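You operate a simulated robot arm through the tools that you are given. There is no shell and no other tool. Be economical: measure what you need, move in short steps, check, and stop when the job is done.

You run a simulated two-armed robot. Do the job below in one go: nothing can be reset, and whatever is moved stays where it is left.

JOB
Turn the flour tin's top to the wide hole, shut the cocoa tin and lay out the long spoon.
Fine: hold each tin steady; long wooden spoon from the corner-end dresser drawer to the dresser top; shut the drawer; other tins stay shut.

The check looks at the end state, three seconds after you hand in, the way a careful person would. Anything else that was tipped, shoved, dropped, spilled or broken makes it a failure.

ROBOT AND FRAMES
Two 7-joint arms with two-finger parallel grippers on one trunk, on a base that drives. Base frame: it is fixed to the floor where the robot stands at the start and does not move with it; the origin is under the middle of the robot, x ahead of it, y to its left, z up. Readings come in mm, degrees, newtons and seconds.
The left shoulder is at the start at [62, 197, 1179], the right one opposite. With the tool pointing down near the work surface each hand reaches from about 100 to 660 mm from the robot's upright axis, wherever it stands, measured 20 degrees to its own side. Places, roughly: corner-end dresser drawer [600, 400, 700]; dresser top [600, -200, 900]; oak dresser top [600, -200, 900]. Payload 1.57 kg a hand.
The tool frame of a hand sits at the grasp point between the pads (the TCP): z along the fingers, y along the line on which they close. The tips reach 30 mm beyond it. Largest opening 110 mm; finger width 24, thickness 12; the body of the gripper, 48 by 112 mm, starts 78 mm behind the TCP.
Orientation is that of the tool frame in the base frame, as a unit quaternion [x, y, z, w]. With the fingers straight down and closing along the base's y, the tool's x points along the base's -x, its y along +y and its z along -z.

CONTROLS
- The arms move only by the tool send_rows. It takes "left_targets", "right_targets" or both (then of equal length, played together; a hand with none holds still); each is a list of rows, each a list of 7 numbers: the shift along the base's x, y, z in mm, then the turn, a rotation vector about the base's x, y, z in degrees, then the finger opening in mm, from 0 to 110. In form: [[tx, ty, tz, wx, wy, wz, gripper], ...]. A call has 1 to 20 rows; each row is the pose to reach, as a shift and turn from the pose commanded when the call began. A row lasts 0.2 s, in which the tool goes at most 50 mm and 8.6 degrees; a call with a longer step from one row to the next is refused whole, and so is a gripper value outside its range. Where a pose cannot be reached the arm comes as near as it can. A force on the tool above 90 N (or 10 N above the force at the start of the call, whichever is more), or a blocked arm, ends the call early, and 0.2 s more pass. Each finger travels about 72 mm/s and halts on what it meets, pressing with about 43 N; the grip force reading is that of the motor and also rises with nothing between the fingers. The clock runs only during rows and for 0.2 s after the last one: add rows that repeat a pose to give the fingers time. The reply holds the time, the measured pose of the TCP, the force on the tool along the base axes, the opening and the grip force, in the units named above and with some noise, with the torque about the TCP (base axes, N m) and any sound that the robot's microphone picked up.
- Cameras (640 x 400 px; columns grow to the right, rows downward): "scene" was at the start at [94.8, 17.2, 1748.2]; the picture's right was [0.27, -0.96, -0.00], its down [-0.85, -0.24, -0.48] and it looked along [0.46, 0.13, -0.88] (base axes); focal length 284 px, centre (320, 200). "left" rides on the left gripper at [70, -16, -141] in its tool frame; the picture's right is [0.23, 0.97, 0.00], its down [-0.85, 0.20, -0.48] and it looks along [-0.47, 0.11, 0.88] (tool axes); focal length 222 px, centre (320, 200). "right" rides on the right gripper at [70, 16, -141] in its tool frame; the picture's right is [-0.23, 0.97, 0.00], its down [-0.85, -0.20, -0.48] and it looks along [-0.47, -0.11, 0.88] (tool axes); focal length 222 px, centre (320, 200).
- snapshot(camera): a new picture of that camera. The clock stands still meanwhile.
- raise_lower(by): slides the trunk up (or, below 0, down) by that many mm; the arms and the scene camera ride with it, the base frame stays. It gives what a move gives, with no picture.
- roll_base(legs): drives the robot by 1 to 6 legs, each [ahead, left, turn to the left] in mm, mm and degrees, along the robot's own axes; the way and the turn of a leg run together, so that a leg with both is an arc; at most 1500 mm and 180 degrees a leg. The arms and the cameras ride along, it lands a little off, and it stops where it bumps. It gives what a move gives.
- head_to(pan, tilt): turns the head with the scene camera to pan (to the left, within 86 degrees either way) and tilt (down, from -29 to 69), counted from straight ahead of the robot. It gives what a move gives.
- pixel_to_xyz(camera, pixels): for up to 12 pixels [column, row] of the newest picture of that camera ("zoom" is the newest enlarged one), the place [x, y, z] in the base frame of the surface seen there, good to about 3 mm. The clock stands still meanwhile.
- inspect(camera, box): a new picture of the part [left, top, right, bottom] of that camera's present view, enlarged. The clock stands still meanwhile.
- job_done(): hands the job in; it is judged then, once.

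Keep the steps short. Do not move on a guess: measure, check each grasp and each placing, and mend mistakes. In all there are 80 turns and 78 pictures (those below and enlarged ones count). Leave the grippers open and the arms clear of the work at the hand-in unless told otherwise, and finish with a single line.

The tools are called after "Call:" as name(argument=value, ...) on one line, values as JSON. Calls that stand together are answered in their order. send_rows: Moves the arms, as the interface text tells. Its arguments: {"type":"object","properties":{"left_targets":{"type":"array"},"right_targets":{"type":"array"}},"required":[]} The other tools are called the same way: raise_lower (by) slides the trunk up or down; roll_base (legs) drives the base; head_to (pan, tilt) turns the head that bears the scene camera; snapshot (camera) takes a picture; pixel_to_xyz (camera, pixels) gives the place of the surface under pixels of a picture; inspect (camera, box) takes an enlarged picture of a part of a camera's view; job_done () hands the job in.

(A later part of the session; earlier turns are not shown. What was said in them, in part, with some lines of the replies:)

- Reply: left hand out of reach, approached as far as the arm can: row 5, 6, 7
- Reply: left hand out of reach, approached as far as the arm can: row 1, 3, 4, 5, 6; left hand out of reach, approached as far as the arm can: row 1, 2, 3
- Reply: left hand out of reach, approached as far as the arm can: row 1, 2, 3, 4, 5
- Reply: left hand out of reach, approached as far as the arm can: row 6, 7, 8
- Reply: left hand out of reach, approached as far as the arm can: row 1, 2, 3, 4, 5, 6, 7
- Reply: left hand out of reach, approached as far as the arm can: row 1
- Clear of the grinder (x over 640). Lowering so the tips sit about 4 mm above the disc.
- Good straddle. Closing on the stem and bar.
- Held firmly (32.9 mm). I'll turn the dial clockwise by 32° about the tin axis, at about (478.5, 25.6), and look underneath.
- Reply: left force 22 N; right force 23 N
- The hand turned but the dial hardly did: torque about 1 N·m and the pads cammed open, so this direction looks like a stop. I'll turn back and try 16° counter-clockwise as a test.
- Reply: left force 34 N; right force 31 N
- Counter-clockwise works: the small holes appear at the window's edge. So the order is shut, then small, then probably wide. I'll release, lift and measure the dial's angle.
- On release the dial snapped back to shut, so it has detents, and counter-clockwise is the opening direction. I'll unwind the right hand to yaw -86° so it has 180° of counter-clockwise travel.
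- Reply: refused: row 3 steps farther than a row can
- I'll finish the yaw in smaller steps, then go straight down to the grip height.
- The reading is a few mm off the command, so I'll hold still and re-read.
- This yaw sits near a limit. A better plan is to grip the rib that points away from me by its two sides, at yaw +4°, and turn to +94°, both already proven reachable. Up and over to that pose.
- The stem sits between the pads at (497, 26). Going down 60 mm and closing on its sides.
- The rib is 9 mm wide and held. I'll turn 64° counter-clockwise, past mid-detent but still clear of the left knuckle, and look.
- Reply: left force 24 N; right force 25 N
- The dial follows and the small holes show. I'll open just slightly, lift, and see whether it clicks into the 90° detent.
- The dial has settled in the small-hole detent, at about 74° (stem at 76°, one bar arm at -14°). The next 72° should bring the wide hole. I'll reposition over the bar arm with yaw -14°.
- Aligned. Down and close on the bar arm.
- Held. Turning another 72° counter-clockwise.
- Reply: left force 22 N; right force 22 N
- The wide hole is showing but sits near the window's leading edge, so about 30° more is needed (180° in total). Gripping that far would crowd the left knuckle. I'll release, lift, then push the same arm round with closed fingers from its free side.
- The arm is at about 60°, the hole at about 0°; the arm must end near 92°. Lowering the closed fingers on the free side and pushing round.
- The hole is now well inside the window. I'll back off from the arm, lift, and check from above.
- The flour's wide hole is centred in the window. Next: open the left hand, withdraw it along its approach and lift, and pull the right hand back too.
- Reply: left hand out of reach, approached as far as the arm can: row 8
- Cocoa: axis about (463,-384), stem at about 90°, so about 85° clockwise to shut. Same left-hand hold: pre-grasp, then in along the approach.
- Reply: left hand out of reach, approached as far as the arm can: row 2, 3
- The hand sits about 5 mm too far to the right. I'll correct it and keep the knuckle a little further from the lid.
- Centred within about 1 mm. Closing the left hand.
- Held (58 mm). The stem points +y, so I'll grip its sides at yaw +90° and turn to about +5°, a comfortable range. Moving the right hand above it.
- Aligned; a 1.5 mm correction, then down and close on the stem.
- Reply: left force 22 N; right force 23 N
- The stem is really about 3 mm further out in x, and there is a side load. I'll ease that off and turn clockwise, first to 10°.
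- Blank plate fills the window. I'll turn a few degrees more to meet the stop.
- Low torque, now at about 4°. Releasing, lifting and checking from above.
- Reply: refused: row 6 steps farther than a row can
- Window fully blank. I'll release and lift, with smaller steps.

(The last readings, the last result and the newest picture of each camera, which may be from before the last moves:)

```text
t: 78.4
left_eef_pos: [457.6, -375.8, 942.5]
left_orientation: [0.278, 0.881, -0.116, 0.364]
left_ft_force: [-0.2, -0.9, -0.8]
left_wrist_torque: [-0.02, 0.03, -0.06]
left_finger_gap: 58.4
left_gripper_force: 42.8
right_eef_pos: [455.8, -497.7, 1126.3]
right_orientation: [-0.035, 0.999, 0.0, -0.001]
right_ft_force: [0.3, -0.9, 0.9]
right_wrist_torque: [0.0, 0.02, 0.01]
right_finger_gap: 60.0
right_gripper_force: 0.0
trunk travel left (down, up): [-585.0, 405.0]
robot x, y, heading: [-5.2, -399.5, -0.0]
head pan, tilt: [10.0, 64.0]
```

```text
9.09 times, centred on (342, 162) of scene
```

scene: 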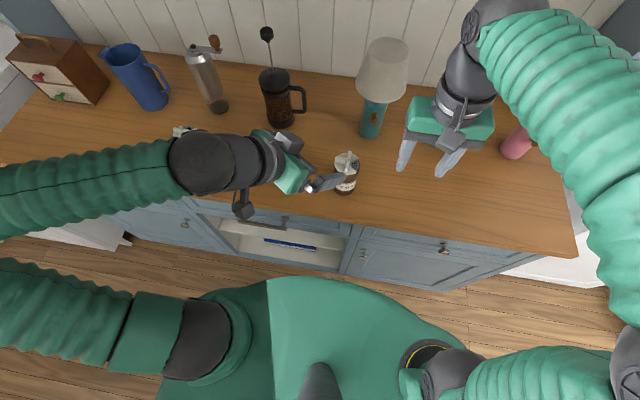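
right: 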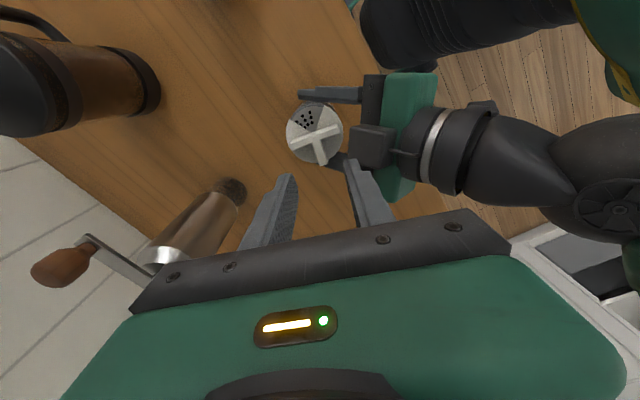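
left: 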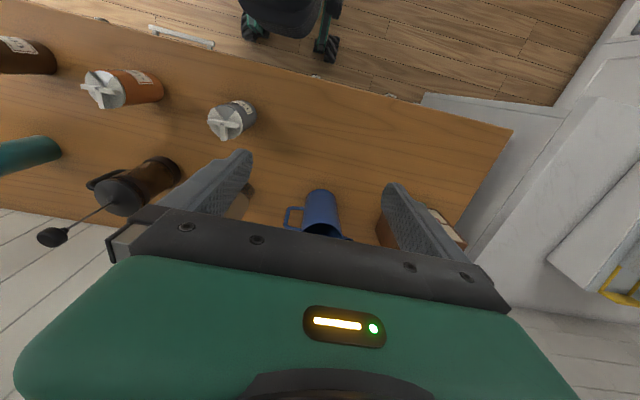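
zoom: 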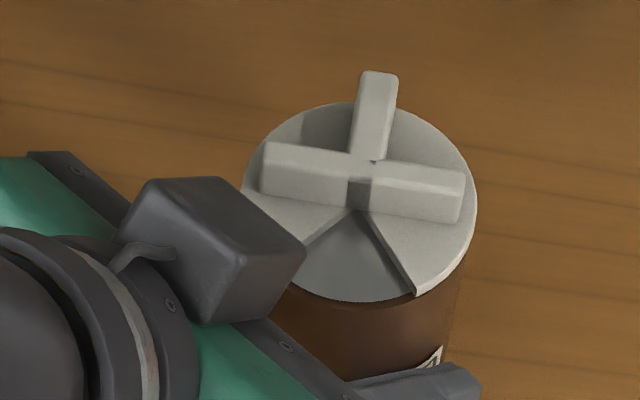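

Cocoa is shut. I'll release the left hand, withdraw along the approach, raise, then back the base away from the dresser.

Call:
send_rows(left_targets=[[0, 0, 0, 0, 0, 0, 80], [0, 0, 0, 0, 0, 0, 110], [0, 0, 0, 0, 0, 0, 110], [0, 0, 0, 0, 0, 0, 110], [-17, 12, 21, 0, 0, 0, 110], [-34, 24, 42, 0, 0, 0, 110], [-51, 36, 63, 0, 0, 0, 110], [-68, 48, 84, 0, 0, 0, 110], [-80, 52, 125, 0, 0, 0, 110], [-90, 52, 165, 0, 0, 0, 110], [-90, 52, 165, 0, 0, 0, 110]], right_targets=[[-10, 0, 5, 0, 0, 0, 60], [-20, 0, 10, 0, 0, 0, 60], [-40, 0, 15, 0, 0, 0, 60], [-60, 0, 15, 0, 0, 0, 60], [-80, 0, 15, 0, 0, 0, 60], [-100, 0, 15, 0, 0, 0, 60], [-120, 0, 15, 0, 0, 0, 60], [-120, 0, 15, 0, 0, 0, 60], [-120, 0, 15, 0, 0, 0, 60], [-120, 0, 15, 0, 0, 0, 60], [-120, 0, 15, 0, 0, 0, 60]])

Call:
roll_base(legs=[[-220, 0, 0], [0, 550, 0]])

Call:
head_to(pan=22, tilt=40)

Call:
snapshot(camera="scene")

```text
t: 80.8
left_eef_pos: [365.7, -325.6, 1108.4]
left_orientation: [0.279, 0.881, -0.115, 0.364]
left_ft_force: [-0.6, -0.2, -1.1]
left_wrist_torque: [0.0, 0.03, 0.03]
left_finger_gap: 110.0
left_gripper_force: 0.0
left hand out of reach, approached as far as the arm can: row 6, 7, 8, 9
right_eef_pos: [335.1, -498.0, 1144.4]
right_orientation: [-0.035, 0.999, 0.0, 0.0]
right_ft_force: [-0.1, 0.2, -0.3]
right_wrist_torque: [0.05, 0.02, 0.0]
right_finger_gap: 60.1
right_gripper_force: 0.1
trunk travel left (down, up): [-585.0, 405.0]
robot x, y, heading: [-6.3, -397.5, 0.1]
head pan, tilt: [10.0, 64.0]
```

```text
t: 85.2
left_eef_pos: [149.3, 219.5, 1107.1]
left_orientation: [0.278, 0.881, -0.114, 0.364]
left_ft_force: [0.4, 0.1, 0.0]
left_wrist_torque: [0.02, -0.01, -0.05]
left_finger_gap: 109.9
left_gripper_force: 0.1
right_eef_pos: [117.6, 47.7, 1142.0]
right_orientation: [-0.034, 0.999, 0.002, -0.001]
right_ft_force: [-0.3, 0.8, 0.3]
right_wrist_torque: [0.01, 0.0, 0.02]
right_finger_gap: 59.9
right_gripper_force: 0.2
trunk travel left (down, up): [-585.0, 405.0]
robot x, y, heading: [-222.2, 151.1, -0.3]
head pan, tilt: [10.0, 64.0]
```

```text
t: 86.1
left_eef_pos: [149.6, 222.6, 1107.2]
left_orientation: [0.278, 0.881, -0.115, 0.365]
left_ft_force: [0.1, 0.6, 0.0]
left_wrist_torque: [0.04, -0.05, 0.01]
left_finger_gap: 109.7
left_gripper_force: 0.2
right_eef_pos: [116.4, 50.8, 1142.5]
right_orientation: [-0.034, 0.999, 0.0, 0.0]
right_ft_force: [-0.8, -0.5, -0.4]
right_wrist_torque: [-0.04, 0.0, 0.01]
right_finger_gap: 60.0
right_gripper_force: 0.1
trunk travel left (down, up): [-585.0, 405.0]
robot x, y, heading: [-218.7, 150.0, 0.2]
head pan, tilt: [22.0, 40.0]
```

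```text
23 pictures are left
```

scene: 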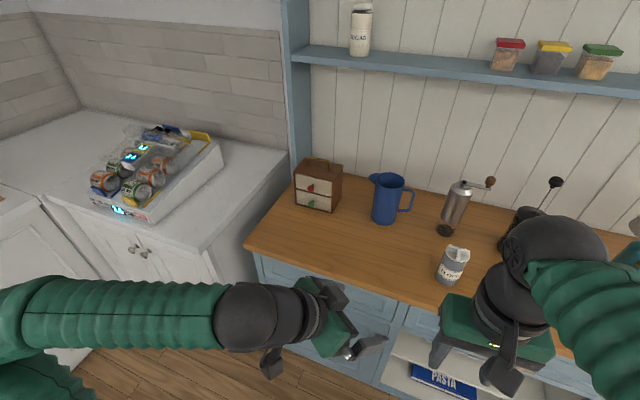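

The left hand hides the drawer knob. I'll straighten its yaw, lower the trunk 230 mm and look with the head and the left camera.

Call:
send_rows(left_targets=[[0, 15, 0, 0, 0, 7, 90], [0, 30, 0, 0, 0, 14, 90], [0, 45, 0, 0, 0, 21, 90], [0, 60, 0, 0, 0, 28, 90], [0, 75, 0, 0, 0, 35, 90], [0, 75, 0, 0, 0, 35, 90]])

Call:
raise_lower(by=-230)

Call:
snapshot(camera="left")

Call:
snapshot(camera="scene")

```text
t: 87.5
left_eef_pos: [151.3, 296.6, 1111.7]
left_orientation: [-0.001, 0.925, 0.001, 0.381]
left_ft_force: [-0.7, -0.6, 1.1]
left_wrist_torque: [0.02, 0.01, -0.01]
left_finger_gap: 90.0
left_gripper_force: 0.0
left hand out of reach, approached as far as the arm can: row 3, 4, 5, 6
right_eef_pos: [117.6, 51.1, 1142.9]
right_orientation: [-0.033, 0.999, 0.0, -0.001]
right_ft_force: [0.9, -0.5, -0.1]
right_wrist_torque: [0.02, -0.01, -0.01]
right_finger_gap: 59.9
right_gripper_force: 0.0
trunk travel left (down, up): [-585.0, 405.0]
robot x, y, heading: [-223.2, 152.2, -0.1]
head pan, tilt: [22.0, 40.0]
```

```text
t: 89.9
left_eef_pos: [150.9, 296.5, 880.7]
left_orientation: [0.0, 0.925, 0.0, 0.381]
left_ft_force: [-0.1, 0.4, 0.9]
left_wrist_torque: [0.03, 0.01, 0.01]
left_finger_gap: 90.1
left_gripper_force: 0.1
right_eef_pos: [116.2, 50.7, 913.3]
right_orientation: [-0.034, 0.999, 0.0, 0.001]
right_ft_force: [0.4, 0.0, 1.1]
right_wrist_torque: [0.02, 0.01, 0.01]
right_finger_gap: 59.9
right_gripper_force: 0.1
trunk travel left (down, up): [-355.0, 635.0]
robot x, y, heading: [-222.7, 150.8, -0.2]
head pan, tilt: [22.0, 40.0]
```

```text
22 pictures are left
```

left: 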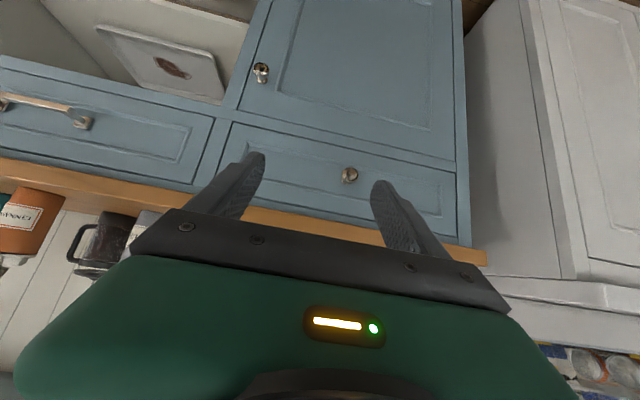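

```text
21 pictures are left
```

scene: 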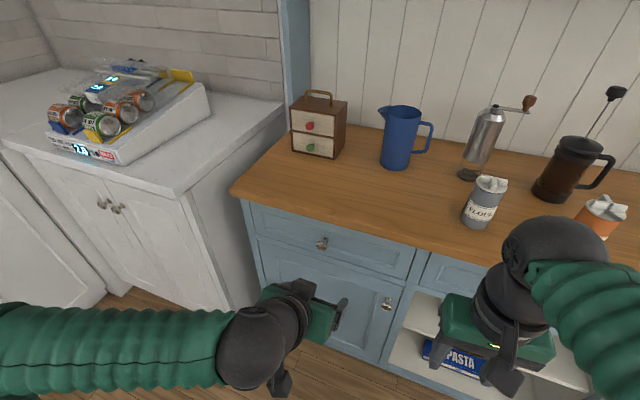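

Now I see the drawer and its knob: scene (322,243), left camera (350,174). Measuring knob, front and top edge.

Call:
pixel_to_xyz(camera="left", pixels=[[349, 175], [352, 168], [300, 165], [400, 185], [350, 235], [255, 145], [460, 210], [345, 180]])

Call:
pixel_to_xyz(camera="scene", pixels=[[322, 243], [318, 238], [326, 246], [245, 205], [360, 255], [240, 190], [415, 232]])

```text
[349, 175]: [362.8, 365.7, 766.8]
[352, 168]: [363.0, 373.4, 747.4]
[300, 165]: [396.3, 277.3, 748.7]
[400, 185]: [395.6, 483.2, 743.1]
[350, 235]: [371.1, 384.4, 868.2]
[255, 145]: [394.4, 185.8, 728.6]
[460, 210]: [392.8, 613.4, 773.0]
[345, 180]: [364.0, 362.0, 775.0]
```

```text
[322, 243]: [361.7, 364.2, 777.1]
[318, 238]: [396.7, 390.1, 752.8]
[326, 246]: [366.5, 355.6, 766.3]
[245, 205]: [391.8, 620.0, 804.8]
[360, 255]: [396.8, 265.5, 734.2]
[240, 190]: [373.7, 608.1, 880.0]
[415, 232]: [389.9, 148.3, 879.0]
```

Knob centre about (368, 366, 765), drawer front x 394, top overhang x about 371. Driving 110 mm ahead, then bringing the left hand (45° down) to just short of the knob.

Call:
roll_base(legs=[[110, 0, 0]])

Call:
send_rows(left_targets=[[10, 18, -15, 0, 0, 0, 80], [20, 36, -30, 0, 0, 0, 70], [30, 54, -45, 0, 0, 0, 60], [40, 70, -60, 0, 0, 0, 60], [50, 70, -70, 0, 0, 0, 60], [50, 70, -70, 0, 0, 0, 60]])

Call:
snapshot(camera="left")

Call:
pixel_to_xyz(camera="left", pixels=[[320, 180], [325, 185], [330, 190], [335, 195], [320, 195], [335, 180]])

```text
t: 91.1
left_eef_pos: [261.5, 296.9, 882.0]
left_orientation: [0.0, 0.925, 0.0, 0.38]
left_ft_force: [-0.1, -0.2, 0.0]
left_wrist_torque: [0.01, 0.01, -0.02]
left_finger_gap: 90.0
left_gripper_force: 0.2
right_eef_pos: [227.8, 50.4, 912.5]
right_orientation: [-0.034, 0.999, 0.0, -0.002]
right_ft_force: [0.6, -0.8, 0.7]
right_wrist_torque: [0.02, 0.03, -0.02]
right_finger_gap: 60.1
right_gripper_force: 0.1
trunk travel left (down, up): [-355.0, 635.0]
robot x, y, heading: [-111.0, 155.0, 0.1]
head pan, tilt: [22.0, 40.0]
```

```text
t: 92.5
left_eef_pos: [323.9, 368.9, 821.5]
left_orientation: [0.0, 0.925, 0.0, 0.38]
left_ft_force: [0.2, -0.3, 1.0]
left_wrist_torque: [-0.01, 0.03, 0.0]
left_finger_gap: 60.2
left_gripper_force: 0.2
left hand out of reach, approached as far as the arm can: row 1, 2, 3, 4, 5, 6
right_eef_pos: [225.7, 51.7, 913.0]
right_orientation: [-0.034, 0.999, -0.002, -0.001]
right_ft_force: [0.9, 0.2, 0.9]
right_wrist_torque: [-0.01, 0.0, -0.01]
right_finger_gap: 59.7
right_gripper_force: 0.2
trunk travel left (down, up): [-355.0, 635.0]
robot x, y, heading: [-111.8, 148.5, -0.0]
head pan, tilt: [22.0, 40.0]
```

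```text
20 pictures are left
```

left: 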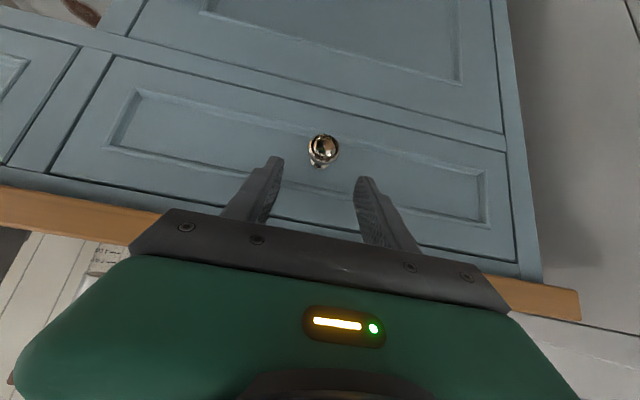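

```text
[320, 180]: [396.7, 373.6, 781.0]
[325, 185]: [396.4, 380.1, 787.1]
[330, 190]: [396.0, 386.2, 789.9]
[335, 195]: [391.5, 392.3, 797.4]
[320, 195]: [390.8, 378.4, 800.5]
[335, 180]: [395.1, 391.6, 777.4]
```

Call:
pixel_to_xyz(camera="left", pixels=[[323, 148], [312, 148], [335, 148], [323, 137], [323, 160], [318, 165]])

Call:
raise_lower(by=-35)

```text
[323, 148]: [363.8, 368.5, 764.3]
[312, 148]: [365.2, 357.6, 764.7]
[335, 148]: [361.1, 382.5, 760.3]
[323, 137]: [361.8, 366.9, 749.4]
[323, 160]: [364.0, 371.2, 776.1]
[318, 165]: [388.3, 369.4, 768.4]
```

```text
t: 93.3
left_eef_pos: [324.5, 369.1, 787.3]
left_orientation: [0.0, 0.925, 0.0, 0.379]
left_ft_force: [0.3, -0.1, -0.1]
left_wrist_torque: [-0.02, 0.02, 0.01]
left_finger_gap: 60.1
left_gripper_force: 0.0
right_eef_pos: [225.7, 50.7, 878.4]
right_orientation: [-0.035, 0.999, -0.001, 0.0]
right_ft_force: [0.8, 0.0, -0.9]
right_wrist_torque: [0.01, 0.01, 0.0]
right_finger_gap: 60.1
right_gripper_force: 0.0
trunk travel left (down, up): [-320.0, 670.0]
robot x, y, heading: [-111.7, 149.9, -0.2]
head pan, tilt: [22.0, 40.0]
```

Knob about (368, 369.5, 763), head about 26 mm wide. Moving in and closing.

Call:
send_rows(left_targets=[[12, 0, -5, 0, 0, 0, 60], [24, 0, -10, 0, 0, 0, 60], [35, 0, -15, 0, 0, 0, 60], [35, 0, -15, 0, 0, 0, 60], [35, 0, -15, 0, 0, 0, 45], [35, 0, -15, 0, 0, 0, 32], [35, 0, -15, 0, 0, 0, 22], [35, 0, -15, 0, 0, 0, 10], [35, 0, -15, 0, 0, 0, 10]])

Call:
snapshot(camera="left")

```text
t: 95.3
left_eef_pos: [359.5, 369.7, 771.5]
left_orientation: [-0.001, 0.925, 0.001, 0.38]
left_ft_force: [1.5, 7.0, 0.5]
left_wrist_torque: [0.12, -0.06, 0.14]
left_finger_gap: 31.6
left_gripper_force: 39.9
right_eef_pos: [226.6, 51.4, 877.7]
right_orientation: [-0.035, 0.999, -0.001, -0.001]
right_ft_force: [-1.2, 0.2, -0.3]
right_wrist_torque: [-0.04, 0.02, 0.0]
right_finger_gap: 59.8
right_gripper_force: 0.1
trunk travel left (down, up): [-320.0, 670.0]
robot x, y, heading: [-114.0, 150.3, 0.3]
head pan, tilt: [22.0, 40.0]
```

```text
19 pictures are left
```

left: 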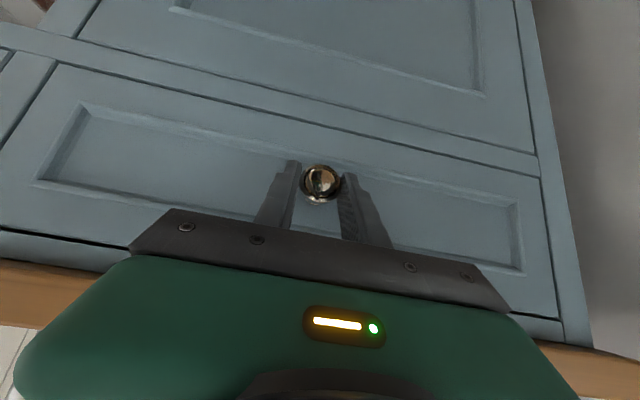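

The knob is held (31.6 mm). I'll pull the drawer by driving back 220 mm.

Call:
roll_base(legs=[[-220, 0, 0]])

Call:
head_to(pan=18, tilt=50)

Call:
snapshot(camera="scene")

```text
t: 97.0
left_eef_pos: [137.5, 369.9, 771.0]
left_orientation: [0.0, 0.926, -0.001, 0.379]
left_ft_force: [0.0, 9.3, -2.3]
left_wrist_torque: [0.13, 0.28, 0.33]
left_finger_gap: 31.6
left_gripper_force: 40.2
right_eef_pos: [6.0, 51.7, 878.4]
right_orientation: [-0.033, 0.999, -0.001, 0.0]
right_ft_force: [-0.8, 0.4, 0.1]
right_wrist_torque: [0.01, -0.02, -0.01]
right_finger_gap: 59.7
right_gripper_force: 0.1
trunk travel left (down, up): [-320.0, 670.0]
robot x, y, heading: [-332.5, 150.8, -0.3]
head pan, tilt: [22.0, 40.0]
```

```text
t: 97.7
left_eef_pos: [136.9, 369.6, 771.0]
left_orientation: [-0.001, 0.925, 0.001, 0.379]
left_ft_force: [-0.3, 8.2, 0.0]
left_wrist_torque: [0.4, 0.54, 0.29]
left_finger_gap: 31.7
left_gripper_force: 40.4
right_eef_pos: [3.4, 51.4, 878.0]
right_orientation: [-0.033, 0.999, 0.0, -0.001]
right_ft_force: [-0.1, -0.1, 0.9]
right_wrist_torque: [0.0, -0.03, 0.0]
right_finger_gap: 59.9
right_gripper_force: 0.1
trunk travel left (down, up): [-320.0, 670.0]
robot x, y, heading: [-332.4, 151.5, -0.1]
head pan, tilt: [18.0, 50.0]
```

```text
18 pictures are left
```

scene: 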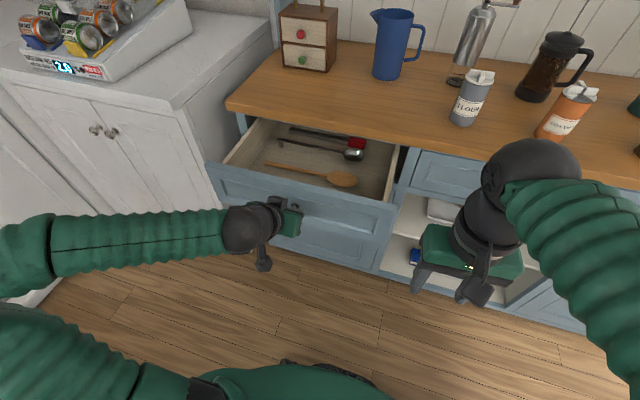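

The drawer is open. Wooden spoon at the front (handle px 265,165 to bowl 343,180), with two other utensils behind it. Zooming and measuring.

Call:
inspect(camera="scene", box=[205, 110, 415, 220])

Call:
pixel_to_xyz(camera="scene", pixels=[[266, 165], [280, 167], [295, 170], [310, 173], [325, 177], [343, 181], [355, 183], [310, 183], [300, 150], [240, 170], [395, 170], [318, 200]])

```text
3.05 times, centred on (310, 165) of scene
```

zoom: 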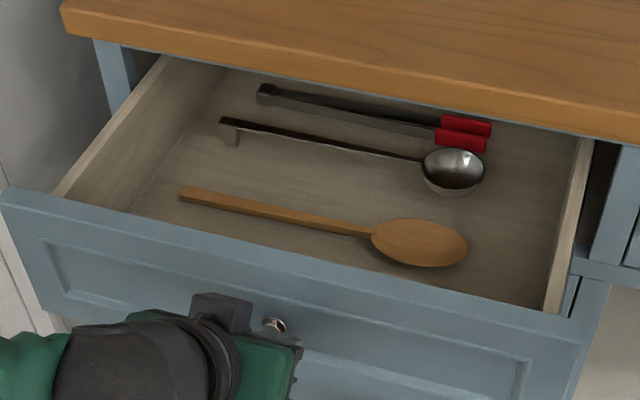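

```text
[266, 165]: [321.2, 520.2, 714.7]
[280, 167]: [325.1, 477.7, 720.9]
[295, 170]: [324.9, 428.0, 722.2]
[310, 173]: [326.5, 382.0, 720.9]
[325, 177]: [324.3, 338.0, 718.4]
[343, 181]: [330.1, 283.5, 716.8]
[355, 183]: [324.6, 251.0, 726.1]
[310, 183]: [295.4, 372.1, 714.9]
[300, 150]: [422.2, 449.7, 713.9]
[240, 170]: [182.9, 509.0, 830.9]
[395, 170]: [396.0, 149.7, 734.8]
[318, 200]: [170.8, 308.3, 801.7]
```

The spoon lies along y at x about 325, z about 721, a bit close under the overhang (x 371) for the gripper body. Pulling another 75 mm.

Call:
roll_base(legs=[[-75, 0, 0]])

Call:
inspect(camera="scene", box=[205, 110, 415, 220])

Call:
pixel_to_xyz(camera="zoom", pixels=[[180, 180], [240, 195], [300, 210], [360, 230], [420, 240], [465, 250], [300, 250], [60, 230], [280, 330], [290, 270]])

```text
t: 98.7
left_eef_pos: [62.2, 368.6, 772.3]
left_orientation: [0.0, 0.925, 0.0, 0.38]
left_ft_force: [0.5, 10.0, -5.7]
left_wrist_torque: [0.3, -0.27, 0.39]
left_finger_gap: 31.6
left_gripper_force: 40.2
right_eef_pos: [-70.2, 51.3, 878.1]
right_orientation: [-0.034, 0.999, 0.0, 0.0]
right_ft_force: [0.9, -0.7, -0.3]
right_wrist_torque: [0.01, 0.01, -0.03]
right_finger_gap: 60.1
right_gripper_force: 0.1
trunk travel left (down, up): [-320.0, 670.0]
robot x, y, heading: [-409.7, 148.8, -0.5]
head pan, tilt: [18.0, 50.0]
```

```text
3.05 times, centred on (310, 165) of scene
```

zoom: 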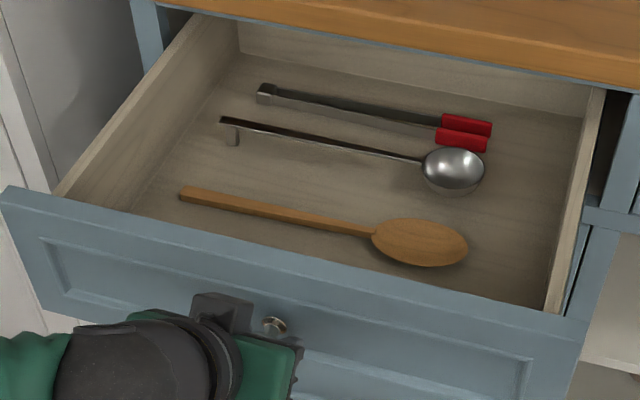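

```text
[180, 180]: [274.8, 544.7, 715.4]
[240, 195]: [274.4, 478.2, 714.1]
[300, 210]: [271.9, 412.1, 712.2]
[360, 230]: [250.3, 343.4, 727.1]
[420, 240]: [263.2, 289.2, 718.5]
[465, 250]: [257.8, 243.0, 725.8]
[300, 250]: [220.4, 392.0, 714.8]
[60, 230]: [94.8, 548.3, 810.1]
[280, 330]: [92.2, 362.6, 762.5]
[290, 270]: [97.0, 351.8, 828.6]
```

The drawer is almost fully out; the spoon is now at x about 250. I'll release the knob, back the hand off, lift, and turn it tool-down.

Call:
send_rows(left_targets=[[0, 0, 0, 0, 0, 0, 45], [0, 0, 0, 0, 0, 0, 60], [0, 0, 0, 0, 0, 0, 60], [-20, 0, 20, 0, 0, 0, 60], [-40, 0, 40, 0, 0, 0, 60], [-55, 0, 70, 0, 0, 0, 60], [-55, 0, 110, 0, 8, 0, 60], [-55, 0, 150, 0, 16, 0, 60], [-45, 0, 180, 0, 24, 0, 60], [-35, 0, 200, 0, 32, 0, 60], [-25, 0, 200, 0, 40, 0, 60], [-20, 0, 200, 0, 45, 0, 60], [-20, 0, 200, 0, 45, 0, 60]])

Call:
raise_lower(by=265)

```text
t: 101.5
left_eef_pos: [42.2, 367.9, 971.6]
left_orientation: [0.001, 1.0, 0.0, -0.003]
left_ft_force: [-0.1, -0.2, 0.5]
left_wrist_torque: [0.01, -0.01, -0.02]
left_finger_gap: 60.0
left_gripper_force: 0.1
right_eef_pos: [-70.9, 48.7, 878.6]
right_orientation: [-0.032, 0.999, 0.001, 0.001]
right_ft_force: [-0.4, 0.0, 0.4]
right_wrist_torque: [0.01, -0.04, 0.01]
right_finger_gap: 60.1
right_gripper_force: 0.2
trunk travel left (down, up): [-320.0, 670.0]
robot x, y, heading: [-408.9, 152.3, -0.1]
head pan, tilt: [18.0, 50.0]
```

```text
t: 104.2
left_eef_pos: [43.2, 367.3, 1236.5]
left_orientation: [0.002, 1.0, 0.0, -0.004]
left_ft_force: [-0.1, -0.3, 0.0]
left_wrist_torque: [0.0, 0.01, 0.0]
left_finger_gap: 60.1
left_gripper_force: 0.1
right_eef_pos: [-69.8, 48.6, 1143.6]
right_orientation: [-0.033, 0.999, 0.001, 0.0]
right_ft_force: [0.4, -0.8, 0.2]
right_wrist_torque: [-0.02, 0.02, -0.02]
right_finger_gap: 60.2
right_gripper_force: 0.0
trunk travel left (down, up): [-585.0, 405.0]
robot x, y, heading: [-409.3, 149.3, -0.2]
head pan, tilt: [18.0, 50.0]
```

Driving 115 mm ahead (still clear of the open drawer), then yawing the left hand -90° while moving above the spoon handle.

Call:
roll_base(legs=[[115, 0, 0]])

Call:
send_rows(left_targets=[[8, 0, -20, 0, 0, -7.5, 60], [16, 0, -40, 0, 0, -15, 60], [24, 0, -60, 0, 0, -22.5, 60], [32, 0, -80, 0, 0, -30, 60], [40, 0, -100, 0, 0, -37.5, 60], [48, 0, -120, 0, 0, -45, 60], [56, 0, -140, 0, 0, -52.5, 60], [64, 0, -160, 0, 0, -60, 60], [72, 0, -180, 0, 0, -67.5, 60], [80, 0, -210, 0, 0, -75, 60], [88, 0, -240, 0, 0, -82.5, 60], [92, 0, -276, 0, 0, -90, 60], [92, 0, -276, 0, 0, -90, 60]])

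Call:
snapshot(camera="left")

Call:
pixel_to_xyz(camera="left", pixels=[[320, 150], [320, 170], [320, 190], [320, 130], [320, 110], [300, 150]])

```text
t: 105.5
left_eef_pos: [157.2, 366.4, 1237.6]
left_orientation: [0.002, 1.0, 0.001, -0.003]
left_ft_force: [1.2, 0.2, 0.3]
left_wrist_torque: [-0.03, 0.01, 0.0]
left_finger_gap: 60.1
left_gripper_force: 0.1
right_eef_pos: [43.3, 48.8, 1142.4]
right_orientation: [-0.033, 0.999, 0.001, 0.001]
right_ft_force: [0.7, 1.1, -0.5]
right_wrist_torque: [0.0, 0.01, -0.03]
right_finger_gap: 60.2
right_gripper_force: 0.0
trunk travel left (down, up): [-585.0, 405.0]
robot x, y, heading: [-294.3, 148.7, -0.4]
head pan, tilt: [18.0, 50.0]
```

```text
t: 108.3
left_eef_pos: [248.9, 366.4, 961.6]
left_orientation: [0.709, 0.706, 0.003, 0.0]
left_ft_force: [0.1, -0.3, 0.1]
left_wrist_torque: [0.0, -0.03, 0.02]
left_finger_gap: 59.9
left_gripper_force: 0.0
right_eef_pos: [42.8, 47.8, 1143.8]
right_orientation: [-0.033, 0.999, 0.001, 0.0]
right_ft_force: [0.6, -1.2, -1.2]
right_wrist_torque: [-0.01, 0.0, 0.01]
right_finger_gap: 59.9
right_gripper_force: 0.1
trunk travel left (down, up): [-585.0, 405.0]
robot x, y, heading: [-293.8, 148.8, -0.3]
head pan, tilt: [18.0, 50.0]
```

```text
15 pictures are left
```

left: 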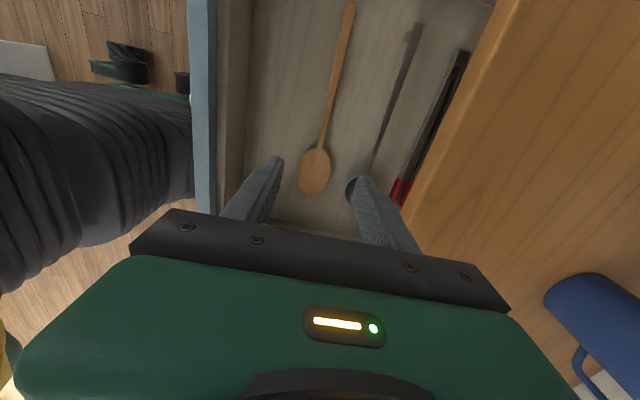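

```text
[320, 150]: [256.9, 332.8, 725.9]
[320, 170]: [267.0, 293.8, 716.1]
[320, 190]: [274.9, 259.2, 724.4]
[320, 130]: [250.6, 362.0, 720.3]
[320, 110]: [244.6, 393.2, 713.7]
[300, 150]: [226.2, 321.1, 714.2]
```

Call:
pixel_to_xyz(camera="left", pixels=[[325, 125], [327, 110], [330, 95], [335, 70], [340, 45], [349, 6], [314, 172], [303, 172], [327, 172], [355, 190], [370, 165], [234, 100]])

```text
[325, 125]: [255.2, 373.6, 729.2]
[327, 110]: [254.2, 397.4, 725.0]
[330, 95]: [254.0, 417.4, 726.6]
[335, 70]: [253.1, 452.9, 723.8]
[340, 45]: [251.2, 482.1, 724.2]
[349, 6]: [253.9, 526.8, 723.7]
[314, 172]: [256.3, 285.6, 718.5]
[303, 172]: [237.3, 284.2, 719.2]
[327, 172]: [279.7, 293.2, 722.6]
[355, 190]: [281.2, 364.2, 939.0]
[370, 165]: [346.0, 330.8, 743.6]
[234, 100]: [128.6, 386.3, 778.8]
```

Handle at x about 254, top z about 726. Descending at y 375 with tips about 3 mm above the drawer floor, then closing.

Call:
send_rows(left_targets=[[2, 4, -40, 0, 0, 0, 50], [5, 8.6, -80, 0, 0, 0, 50], [5, 8.6, -120, 0, 0, 0, 50], [5, 8.6, -160, 0, 0, 0, 50], [5, 8.6, -185, 0, 0, 0, 50], [5, 8.6, -205, 0, 0, 0, 50], [5, 8.6, -214, 0, 0, 0, 50], [5, 8.6, -214, 0, 0, 0, 40], [5, 8.6, -214, 0, 0, 0, 26], [5, 8.6, -214, 0, 0, 0, 12], [5, 8.6, -214, 0, 0, 0, 4], [5, 8.6, -214, 0, 0, 0, 2]])

Call:
snapshot(camera="left")

```text
t: 110.9
left_eef_pos: [255.3, 373.5, 747.4]
left_orientation: [0.708, 0.706, 0.003, -0.001]
left_ft_force: [0.1, -0.5, 1.1]
left_wrist_torque: [-0.03, 0.01, -0.04]
left_finger_gap: 12.2
left_gripper_force: 29.4
right_eef_pos: [44.0, 48.4, 1143.1]
right_orientation: [-0.033, 0.999, 0.001, 0.0]
right_ft_force: [0.1, 0.6, 0.5]
right_wrist_torque: [0.01, 0.03, 0.03]
right_finger_gap: 59.9
right_gripper_force: 0.1
trunk travel left (down, up): [-585.0, 405.0]
robot x, y, heading: [-294.0, 149.6, -0.2]
head pan, tilt: [18.0, 50.0]
```

```text
14 pictures are left
```

left: 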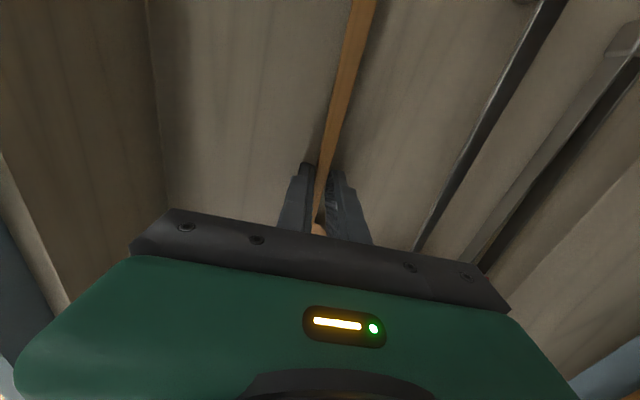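

Held (12 mm). Lifting straight up to z about 1050, then pulling it in beside the robot. I plan to drive to the right of the open drawer and lay the spoon on the dresser top from there.

Call:
send_rows(left_targets=[[0, 0, 20, 0, 0, 0, 2], [0, 0, 50, 0, 0, 0, 2], [0, 0, 90, 0, 0, 0, 2], [0, 0, 130, 0, 0, 0, 2], [0, 0, 170, 0, 0, 0, 2], [0, 0, 210, 0, 0, 0, 2], [0, 0, 250, 0, 0, 0, 2], [0, 0, 290, 0, 0, 0, 2], [0, 0, 320, 0, 0, 0, 2], [-40, 10, 325, 0, 0, 0, 2], [-80, 20, 325, 0, 0, 0, 2], [-120, 30, 325, 0, 0, 0, 2], [-160, 40, 325, 0, 0, 0, 2], [-200, 55, 325, 0, 0, 0, 2], [-230, 65, 325, 0, 0, 0, 2], [-230, 65, 325, 0, 0, 0, 2]])

Call:
snapshot(camera="scene")

```text
t: 114.3
left_eef_pos: [25.4, 439.3, 1070.9]
left_orientation: [0.708, 0.706, 0.002, -0.002]
left_ft_force: [-0.3, 0.1, 0.5]
left_wrist_torque: [0.0, 0.03, -0.01]
left_finger_gap: 12.5
left_gripper_force: 29.4
right_eef_pos: [44.7, 48.6, 1143.0]
right_orientation: [-0.034, 0.999, 0.001, 0.0]
right_ft_force: [0.8, 0.6, 0.3]
right_wrist_torque: [0.01, 0.01, -0.01]
right_finger_gap: 59.9
right_gripper_force: 0.0
trunk travel left (down, up): [-585.0, 405.0]
robot x, y, heading: [-290.2, 149.4, -0.3]
head pan, tilt: [18.0, 50.0]
```

```text
13 pictures are left
```

scene: 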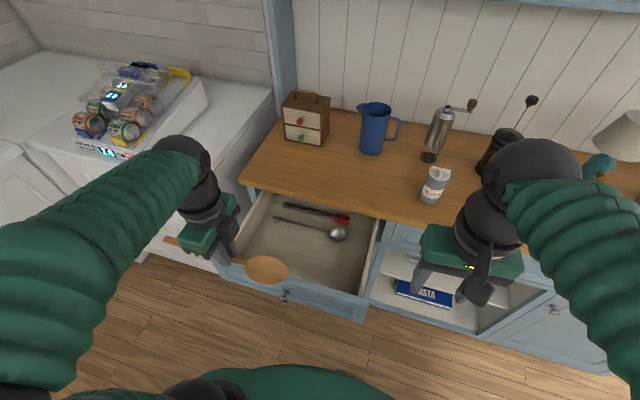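

The spoon is in the hand and the drawer looks tidy. Measuring the free strip on the top and the drawer's right side.

Call:
pixel_to_xyz(camera="scene", pixels=[[305, 140], [372, 152], [360, 190], [300, 170], [365, 305], [430, 195], [355, 300], [268, 268], [180, 243]])

Call:
roll_base(legs=[[0, -350, 0], [255, 0, 0]])

```text
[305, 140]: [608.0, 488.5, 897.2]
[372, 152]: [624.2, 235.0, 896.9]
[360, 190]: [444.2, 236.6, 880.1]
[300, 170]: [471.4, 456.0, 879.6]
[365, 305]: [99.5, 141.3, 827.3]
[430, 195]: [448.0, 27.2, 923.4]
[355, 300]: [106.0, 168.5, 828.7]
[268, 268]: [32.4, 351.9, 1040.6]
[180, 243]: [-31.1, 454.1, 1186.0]
```

```text
t: 118.0
left_eef_pos: [275.9, 93.9, 1070.9]
left_orientation: [0.707, 0.707, 0.002, 0.0]
left_ft_force: [0.4, -1.1, -1.5]
left_wrist_torque: [-0.03, 0.03, -0.01]
left_finger_gap: 12.2
left_gripper_force: 29.0
right_eef_pos: [297.4, -297.2, 1144.0]
right_orientation: [-0.034, 0.999, 0.0, 0.001]
right_ft_force: [-0.5, 0.2, -0.3]
right_wrist_torque: [-0.02, -0.01, 0.01]
right_finger_gap: 60.0
right_gripper_force: 0.0
trunk travel left (down, up): [-585.0, 405.0]
robot x, y, heading: [-40.6, -200.1, -0.0]
head pan, tilt: [18.0, 50.0]
```

Free strip found: top z about 880, objects behind start at x over 600. Moving the spoon left, then forward over (430, 215).

Call:
send_rows(left_targets=[[0, 40, 0, 0, 0, 0, 2], [0, 80, 0, 0, 0, 0, 2], [0, 121, 0, 0, 0, 0, 2], [30, 121, 0, 0, 0, 0, 2], [60, 121, 0, 0, 0, 0, 2], [90, 121, 0, 0, 0, 0, 2], [120, 121, -20, 0, 0, 0, 2], [154, 121, -40, 0, 0, 0, 2], [154, 121, -80, 0, 0, 0, 2], [154, 121, -115, 0, 0, 0, 2], [154, 121, -115, 0, 0, 0, 2]])

Call:
snapshot(camera="scene")

```text
t: 120.4
left_eef_pos: [430.5, 214.7, 955.7]
left_orientation: [0.707, 0.707, 0.002, -0.002]
left_ft_force: [0.3, -0.1, -0.6]
left_wrist_torque: [0.01, 0.01, -0.02]
left_finger_gap: 12.0
left_gripper_force: 29.4
right_eef_pos: [298.7, -297.9, 1143.2]
right_orientation: [-0.035, 0.999, 0.001, 0.0]
right_ft_force: [-0.3, -0.4, -0.1]
right_wrist_torque: [0.03, -0.02, 0.01]
right_finger_gap: 60.1
right_gripper_force: 0.0
trunk travel left (down, up): [-585.0, 405.0]
robot x, y, heading: [-41.7, -196.0, -0.1]
head pan, tilt: [18.0, 50.0]
```

```text
12 pictures are left
```

scene: 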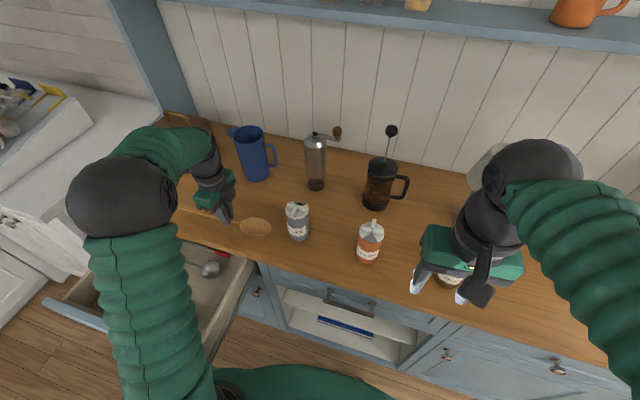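

Bowl clear of the flour tin and of the edge. Lowering to the top (TCP about 913) and reading the force.

Call:
send_rows(left_targets=[[0, 0, -20, 0, 0, 0, 2], [0, 0, -36, 0, 0, 0, 2], [0, 0, -42, 0, 0, 0, 2], [0, 0, -43, 0, 0, 0, 2], [0, 0, -43, 0, 0, 0, 2]])

Call:
inspect(camera="scene", box=[170, 170, 330, 270])

Call:
pixel_to_xyz(camera="zoom", pixels=[[340, 230], [390, 235], [310, 225], [340, 260], [480, 250]])

```text
t: 121.6
left_eef_pos: [430.3, 213.6, 913.3]
left_orientation: [0.707, 0.707, 0.002, -0.002]
left_ft_force: [0.1, 0.3, -0.2]
left_wrist_torque: [-0.02, 0.02, 0.01]
left_finger_gap: 12.2
left_gripper_force: 29.1
right_eef_pos: [298.7, -298.9, 1142.9]
right_orientation: [-0.036, 0.999, 0.002, 0.0]
right_ft_force: [0.6, 0.2, 0.1]
right_wrist_torque: [0.01, -0.03, -0.03]
right_finger_gap: 60.3
right_gripper_force: 0.0
trunk travel left (down, up): [-585.0, 405.0]
robot x, y, heading: [-44.0, -199.8, 0.1]
head pan, tilt: [18.0, 50.0]
```

```text
4.00 times, centred on (250, 220) of scene
```

zoom: 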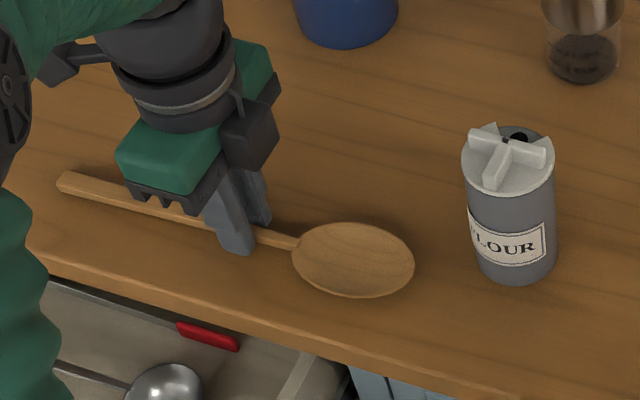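

```text
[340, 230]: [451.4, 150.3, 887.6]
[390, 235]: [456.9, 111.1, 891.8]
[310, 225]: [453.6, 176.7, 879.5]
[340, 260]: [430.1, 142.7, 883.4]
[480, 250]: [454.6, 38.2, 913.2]
```

No contact force yet. Down a little further until it touches.

Call:
send_rows(left_targets=[[0, 0, -1, 0, 0, 0, 2], [0, 0, -2, 0, 0, 0, 2], [0, 0, -2.5, 0, 0, 0, 2]])

```text
t: 122.4
left_eef_pos: [431.5, 213.3, 912.1]
left_orientation: [0.708, 0.706, 0.004, -0.001]
left_ft_force: [0.9, 1.2, 8.9]
left_wrist_torque: [-0.5, -0.01, 0.04]
left_finger_gap: 12.0
left_gripper_force: 29.2
right_eef_pos: [297.0, -300.1, 1143.2]
right_orientation: [-0.035, 0.999, 0.001, 0.001]
right_ft_force: [-0.9, 0.5, -1.3]
right_wrist_torque: [-0.02, 0.0, 0.02]
right_finger_gap: 60.3
right_gripper_force: 0.0
trunk travel left (down, up): [-585.0, 405.0]
robot x, y, heading: [-43.7, -197.7, 0.1]
head pan, tilt: [18.0, 50.0]
```

Contact (9 N). Releasing, lifting and drawing the hand back.

Call:
send_rows(left_targets=[[0, 0, 1.5, 0, 0, 0, 12], [0, 0, 1.5, 0, 0, 0, 24], [0, 0, 1.5, 0, 0, 0, 36], [0, 0, 1.5, 0, 0, 0, 40], [0, 0, 30, 0, 0, 0, 40], [0, 0, 70, 0, 0, 0, 40], [0, 0, 110, 0, 0, 0, 40], [0, 0, 150, 0, 0, 0, 40], [-45, 0, 165, 0, 0, 0, 40], [-90, 0, 165, 0, 0, 0, 40], [-135, 0, 165, 0, 0, 0, 40], [-150, 0, 165, 0, 0, 0, 40], [-150, 0, 165, 0, 0, 0, 40]])

Call:
inspect(camera="scene", box=[140, 170, 400, 330])

```text
t: 125.2
left_eef_pos: [281.2, 212.8, 1075.7]
left_orientation: [0.707, 0.707, 0.002, -0.002]
left_ft_force: [-0.8, -0.5, 0.0]
left_wrist_torque: [0.03, 0.01, 0.03]
left_finger_gap: 39.8
left_gripper_force: 0.0
right_eef_pos: [298.4, -298.2, 1142.6]
right_orientation: [-0.035, 0.999, 0.001, 0.001]
right_ft_force: [-0.3, -0.4, -0.7]
right_wrist_torque: [0.0, 0.05, -0.04]
right_finger_gap: 60.1
right_gripper_force: 0.1
trunk travel left (down, up): [-585.0, 405.0]
robot x, y, heading: [-39.9, -199.7, -0.2]
head pan, tilt: [18.0, 50.0]
```

```text
2.46 times, centred on (270, 250) of scene
```

zoom: 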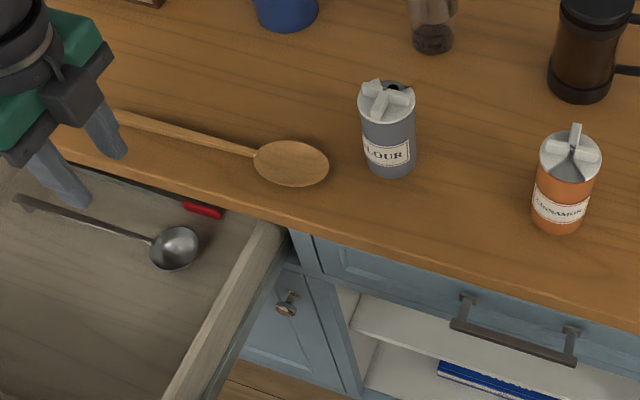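

The spoon lies flat on the top. Driving back and left in front of the drawer, then turning the hand to the 45° forward pose.

Call:
roll_base(legs=[[-400, 0, 0], [0, 350, 0]])

Call:
send_rows(left_targets=[[0, -5, 0, 0, 0, 8, 20], [0, -10, 0, 0, 0, 16, 10], [0, -15, 0, 0, 0, 24, 0], [0, -20, 0, 0, 0, 32, 0], [0, -25, 0, 0, 0, 40, 0], [0, -30, 0, 0, 0, 48, 0], [0, -35, 0, 0, 0, 56, 0], [0, -40, 0, 0, 0, 64, 0], [0, -45, 0, 0, 0, 72, 0], [0, -50, 0, 0, 0, 80, 0], [0, -55, 0, 0, 0, 88, 0], [0, -60, 0, 0, 0, 90, 0], [0, -60, 0, 0, 0, 90, 0]])

Call:
send_rows(left_targets=[[0, -10, -10, 0, -8, 0, 0], [5, -20, -20, 0, -16, 0, 0], [10, -30, -30, 0, -24, 0, 0], [15, -40, -30, 0, -32, 0, 0], [20, -50, -30, 0, -40, 0, 0], [20, -60, -30, 0, -45, 0, 0], [20, -60, -30, 0, -45, 0, 0]])

```text
t: 129.5
left_eef_pos: [-119.5, 563.1, 1077.1]
left_orientation: [0.705, 0.71, 0.002, -0.003]
left_ft_force: [0.5, 0.6, 0.0]
left_wrist_torque: [0.04, -0.01, -0.03]
left_finger_gap: 40.2
left_gripper_force: 0.0
right_eef_pos: [-99.9, 51.2, 1143.1]
right_orientation: [-0.037, 0.999, 0.003, 0.0]
right_ft_force: [-0.5, 0.1, 0.0]
right_wrist_torque: [-0.01, 0.01, -0.02]
right_finger_gap: 60.0
right_gripper_force: 0.0
trunk travel left (down, up): [-585.0, 405.0]
robot x, y, heading: [-440.5, 152.8, -0.1]
head pan, tilt: [18.0, 50.0]
```

```text
t: 132.3
left_eef_pos: [-119.7, 507.4, 1077.0]
left_orientation: [-0.003, 1.0, 0.0, -0.004]
left_ft_force: [-0.4, -0.4, -0.1]
left_wrist_torque: [-0.01, -0.02, -0.03]
left_finger_gap: 0.0
left_gripper_force: 21.2
right_eef_pos: [-100.8, 56.1, 1143.9]
right_orientation: [-0.037, 0.999, 0.001, 0.0]
right_ft_force: [0.1, 0.8, 0.2]
right_wrist_torque: [-0.02, 0.01, 0.0]
right_finger_gap: 59.8
right_gripper_force: 0.0
trunk travel left (down, up): [-585.0, 405.0]
robot x, y, heading: [-434.9, 150.8, 0.2]
head pan, tilt: [18.0, 50.0]
```

```text
t: 133.9
left_eef_pos: [-55.1, 481.6, 1055.5]
left_orientation: [-0.002, 0.925, -0.001, 0.379]
left_ft_force: [-0.4, -0.5, 0.1]
left_wrist_torque: [-0.02, 0.01, -0.02]
left_finger_gap: 0.2
left_gripper_force: 21.6
left hand out of reach, approached as far as the arm can: row 3, 4, 5, 6, 7
right_eef_pos: [-100.0, 54.2, 1142.8]
right_orientation: [-0.037, 0.999, 0.001, 0.0]
right_ft_force: [0.3, -0.9, -0.5]
right_wrist_torque: [-0.01, -0.01, -0.02]
right_finger_gap: 59.8
right_gripper_force: 0.0
trunk travel left (down, up): [-585.0, 405.0]
robot x, y, heading: [-435.3, 148.6, 0.3]
head pan, tilt: [18.0, 50.0]
```

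Lowering the trunk, then placing the closed fingertips beside the knob, just short of the drawer front.

Call:
raise_lower(by=-265)

Call:
send_rows(left_targets=[[10, -40, 0, 0, 0, 0, 0], [25, -80, -5, 0, 0, 0, 0], [40, -120, -10, 0, 0, 0, 0], [55, -155, -12, 0, 0, 0, 0], [75, -155, -12, 0, 0, 0, 0], [75, -155, -12, 0, 0, 0, 0]])

Call:
snapshot(camera="left")

```text
t: 136.7
left_eef_pos: [-56.2, 483.1, 778.7]
left_orientation: [-0.008, 0.93, -0.011, 0.366]
left_ft_force: [-0.3, -0.6, 0.6]
left_wrist_torque: [0.01, 0.0, -0.02]
left_finger_gap: 0.0
left_gripper_force: 21.8
right_eef_pos: [-100.5, 53.2, 876.7]
right_orientation: [-0.037, 0.999, 0.0, 0.0]
right_ft_force: [-0.3, -0.3, 0.1]
right_wrist_torque: [0.01, 0.02, -0.01]
right_finger_gap: 59.9
right_gripper_force: 0.0
trunk travel left (down, up): [-320.0, 670.0]
robot x, y, heading: [-442.0, 150.9, 0.2]
head pan, tilt: [18.0, 50.0]
```

```text
t: 138.1
left_eef_pos: [18.5, 328.3, 779.2]
left_orientation: [-0.003, 0.925, -0.001, 0.379]
left_ft_force: [-0.8, -0.2, -0.6]
left_wrist_torque: [0.0, -0.01, 0.01]
left_finger_gap: 0.1
left_gripper_force: 21.5
left hand out of reach, approached as far as the arm can: row 1, 2, 3
right_eef_pos: [-100.3, 53.3, 878.9]
right_orientation: [-0.038, 0.999, 0.001, 0.0]
right_ft_force: [-0.4, 0.3, -0.4]
right_wrist_torque: [-0.01, -0.03, 0.01]
right_finger_gap: 60.0
right_gripper_force: 0.0
trunk travel left (down, up): [-320.0, 670.0]
robot x, y, heading: [-438.1, 152.1, 0.3]
head pan, tilt: [18.0, 50.0]
```

```text
9 pictures are left
```

left: 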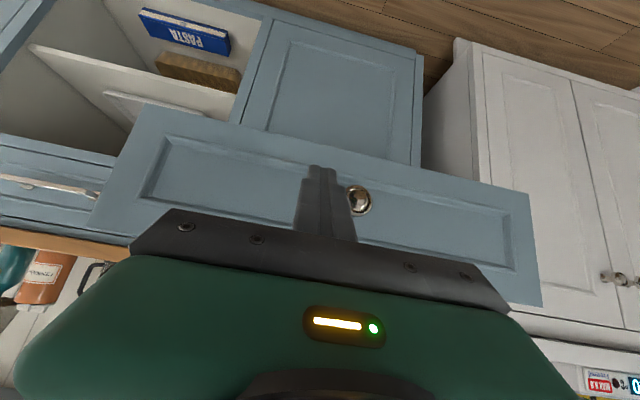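

Fingertips are beside the knob, on the panel. Driving 325 mm ahead to push it nearly shut.

Call:
roll_base(legs=[[325, 0, 0]])

Call:
snapshot(camera="left")

Call:
pixel_to_xyz(camera="left", pixels=[[250, 160], [420, 210], [360, 200], [260, 100], [180, 140]])

```text
t: 140.2
left_eef_pos: [344.1, 330.6, 777.4]
left_orientation: [-0.004, 0.926, 0.0, 0.378]
left_ft_force: [0.7, 0.3, 0.8]
left_wrist_torque: [0.02, 0.01, -0.01]
left_finger_gap: 0.0
left_gripper_force: 21.5
right_eef_pos: [223.9, 56.5, 877.1]
right_orientation: [-0.039, 0.999, 0.001, 0.0]
right_ft_force: [-0.4, -0.3, -0.7]
right_wrist_torque: [0.0, 0.0, 0.01]
right_finger_gap: 60.1
right_gripper_force: 0.1
trunk travel left (down, up): [-320.0, 670.0]
robot x, y, heading: [-113.1, 155.2, 0.8]
head pan, tilt: [18.0, 50.0]
```

```text
8 pictures are left
```

left: 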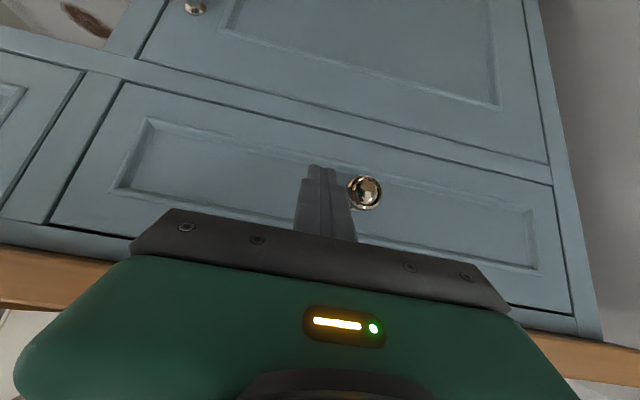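

```text
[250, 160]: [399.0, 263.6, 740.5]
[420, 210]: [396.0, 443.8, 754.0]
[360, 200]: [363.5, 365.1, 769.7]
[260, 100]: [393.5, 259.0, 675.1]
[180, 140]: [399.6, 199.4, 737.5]
```

The drawer looks shut: panel at x 396–399 and knob at 363.5, as at the start. A gentle extra push will make sure.

Call:
send_rows(left_targets=[[6, 0, 0, 0, 0, 0, 0], [12, 0, 0, 0, 0, 0, 0], [17, 0, 0, 0, 0, 0, 0], [21, 0, 0, 0, 0, 0, 0], [23, 0, 0, 0, 0, 0, 0]])

```text
t: 141.4
left_eef_pos: [364.4, 330.5, 777.7]
left_orientation: [-0.004, 0.926, -0.001, 0.378]
left_ft_force: [-17.2, 1.7, -1.6]
left_wrist_torque: [0.17, 0.21, 0.01]
left_finger_gap: 0.1
left_gripper_force: 21.2
right_eef_pos: [221.3, 57.3, 878.2]
right_orientation: [-0.039, 0.999, 0.001, 0.001]
right_ft_force: [0.1, -0.6, -0.3]
right_wrist_torque: [0.04, -0.01, 0.04]
right_finger_gap: 60.5
right_gripper_force: 0.0
trunk travel left (down, up): [-320.0, 670.0]
robot x, y, heading: [-116.6, 154.7, 0.4]
head pan, tilt: [18.0, 50.0]
5 turns are left
```

The drawer is firmly against its stop (17 N). Backing off, opening the hands, retreating, and one last look.

Call:
send_rows(left_targets=[[-20, 0, 5, 0, 0, 0, 0], [-45, 0, 15, 0, 0, 0, 30], [-70, 0, 40, 0, 0, 0, 80], [-70, 0, 40, 0, 0, 0, 110], [-70, 0, 40, 0, 0, 0, 110]], right_targets=[[0, 0, 0, 0, 0, 0, 80], [0, 0, 0, 0, 0, 0, 110], [0, 0, 0, 0, 0, 0, 110], [0, 0, 0, 0, 0, 0, 110], [0, 0, 0, 0, 0, 0, 110]])

Call:
roll_base(legs=[[-250, -150, 0]])

Call:
raise_lower(by=265)

Call:
head_to(pan=5, tilt=40)

Call:
snapshot(camera="scene")

```text
t: 142.6
left_eef_pos: [321.9, 329.5, 795.2]
left_orientation: [-0.004, 0.926, 0.0, 0.378]
left_ft_force: [0.1, 0.3, 0.7]
left_wrist_torque: [0.0, 0.0, 0.03]
left_finger_gap: 110.2
left_gripper_force: 0.1
left hand out of reach, approached as far as the arm can: row 3, 4, 5
right_eef_pos: [222.8, 55.6, 877.2]
right_orientation: [-0.039, 0.999, 0.001, 0.0]
right_ft_force: [-0.3, 0.3, -0.1]
right_wrist_torque: [0.0, 0.0, 0.01]
right_finger_gap: 110.1
right_gripper_force: 0.2
trunk travel left (down, up): [-320.0, 670.0]
robot x, y, heading: [-117.1, 153.0, -0.0]
head pan, tilt: [18.0, 50.0]
```

```text
t: 144.6
left_eef_pos: [71.3, 179.5, 793.8]
left_orientation: [-0.004, 0.925, -0.002, 0.38]
left_ft_force: [-1.0, 0.4, -0.2]
left_wrist_torque: [0.01, 0.01, 0.0]
left_finger_gap: 109.9
left_gripper_force: 0.1
right_eef_pos: [-26.8, -97.1, 878.5]
right_orientation: [-0.039, 0.999, 0.001, 0.0]
right_ft_force: [0.5, -0.7, 0.3]
right_wrist_torque: [0.0, -0.02, -0.02]
right_finger_gap: 109.9
right_gripper_force: 0.0
trunk travel left (down, up): [-320.0, 670.0]
robot x, y, heading: [-363.9, 1.3, 0.6]
head pan, tilt: [18.0, 50.0]
```

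```text
t: 147.3
left_eef_pos: [70.7, 177.7, 1059.5]
left_orientation: [-0.004, 0.926, -0.001, 0.378]
left_ft_force: [-0.9, -0.3, 0.4]
left_wrist_torque: [0.02, 0.03, 0.0]
left_finger_gap: 110.3
left_gripper_force: 0.1
right_eef_pos: [-27.2, -95.9, 1143.4]
right_orientation: [-0.039, 0.999, 0.001, 0.0]
right_ft_force: [-0.2, -1.2, -0.6]
right_wrist_torque: [0.01, 0.03, -0.01]
right_finger_gap: 110.1
right_gripper_force: 0.0
trunk travel left (down, up): [-585.0, 405.0]
robot x, y, heading: [-365.6, 2.3, 0.6]
head pan, tilt: [18.0, 50.0]
```

```text
t: 148.1
left_eef_pos: [71.3, 178.0, 1059.8]
left_orientation: [-0.005, 0.925, -0.001, 0.379]
left_ft_force: [0.8, 0.0, -0.3]
left_wrist_torque: [-0.01, -0.03, 0.0]
left_finger_gap: 110.1
left_gripper_force: 0.0
right_eef_pos: [-25.9, -96.7, 1143.9]
right_orientation: [-0.039, 0.999, 0.001, 0.0]
right_ft_force: [1.1, -0.1, -0.9]
right_wrist_torque: [0.01, 0.01, -0.01]
right_finger_gap: 109.9
right_gripper_force: 0.1
trunk travel left (down, up): [-585.0, 405.0]
robot x, y, heading: [-364.7, 0.2, 0.4]
head pan, tilt: [5.0, 40.0]
```

```text
7 pictures are left
4 turns are left
```

scene: 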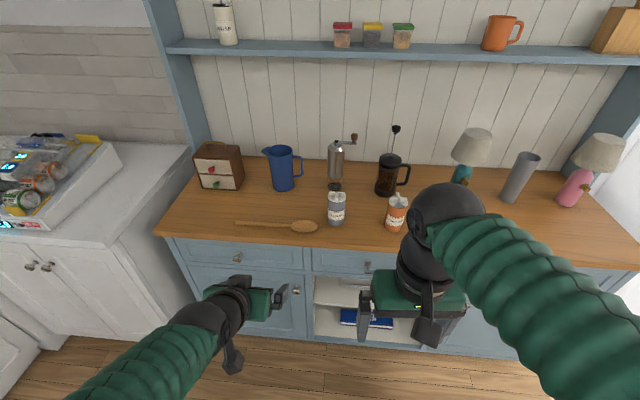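

All is in place: the drawer is shut, the spoon is on the top, both tins are set and standing, and nothing else is disturbed. Handing in.

Call:
job_done()

```text
The job is handed in.
```

The flour tin's top is at the wide hole, the cocoa tin is shut, the long wooden spoon lies on the dresser top, and the corner-end drawer is closed.
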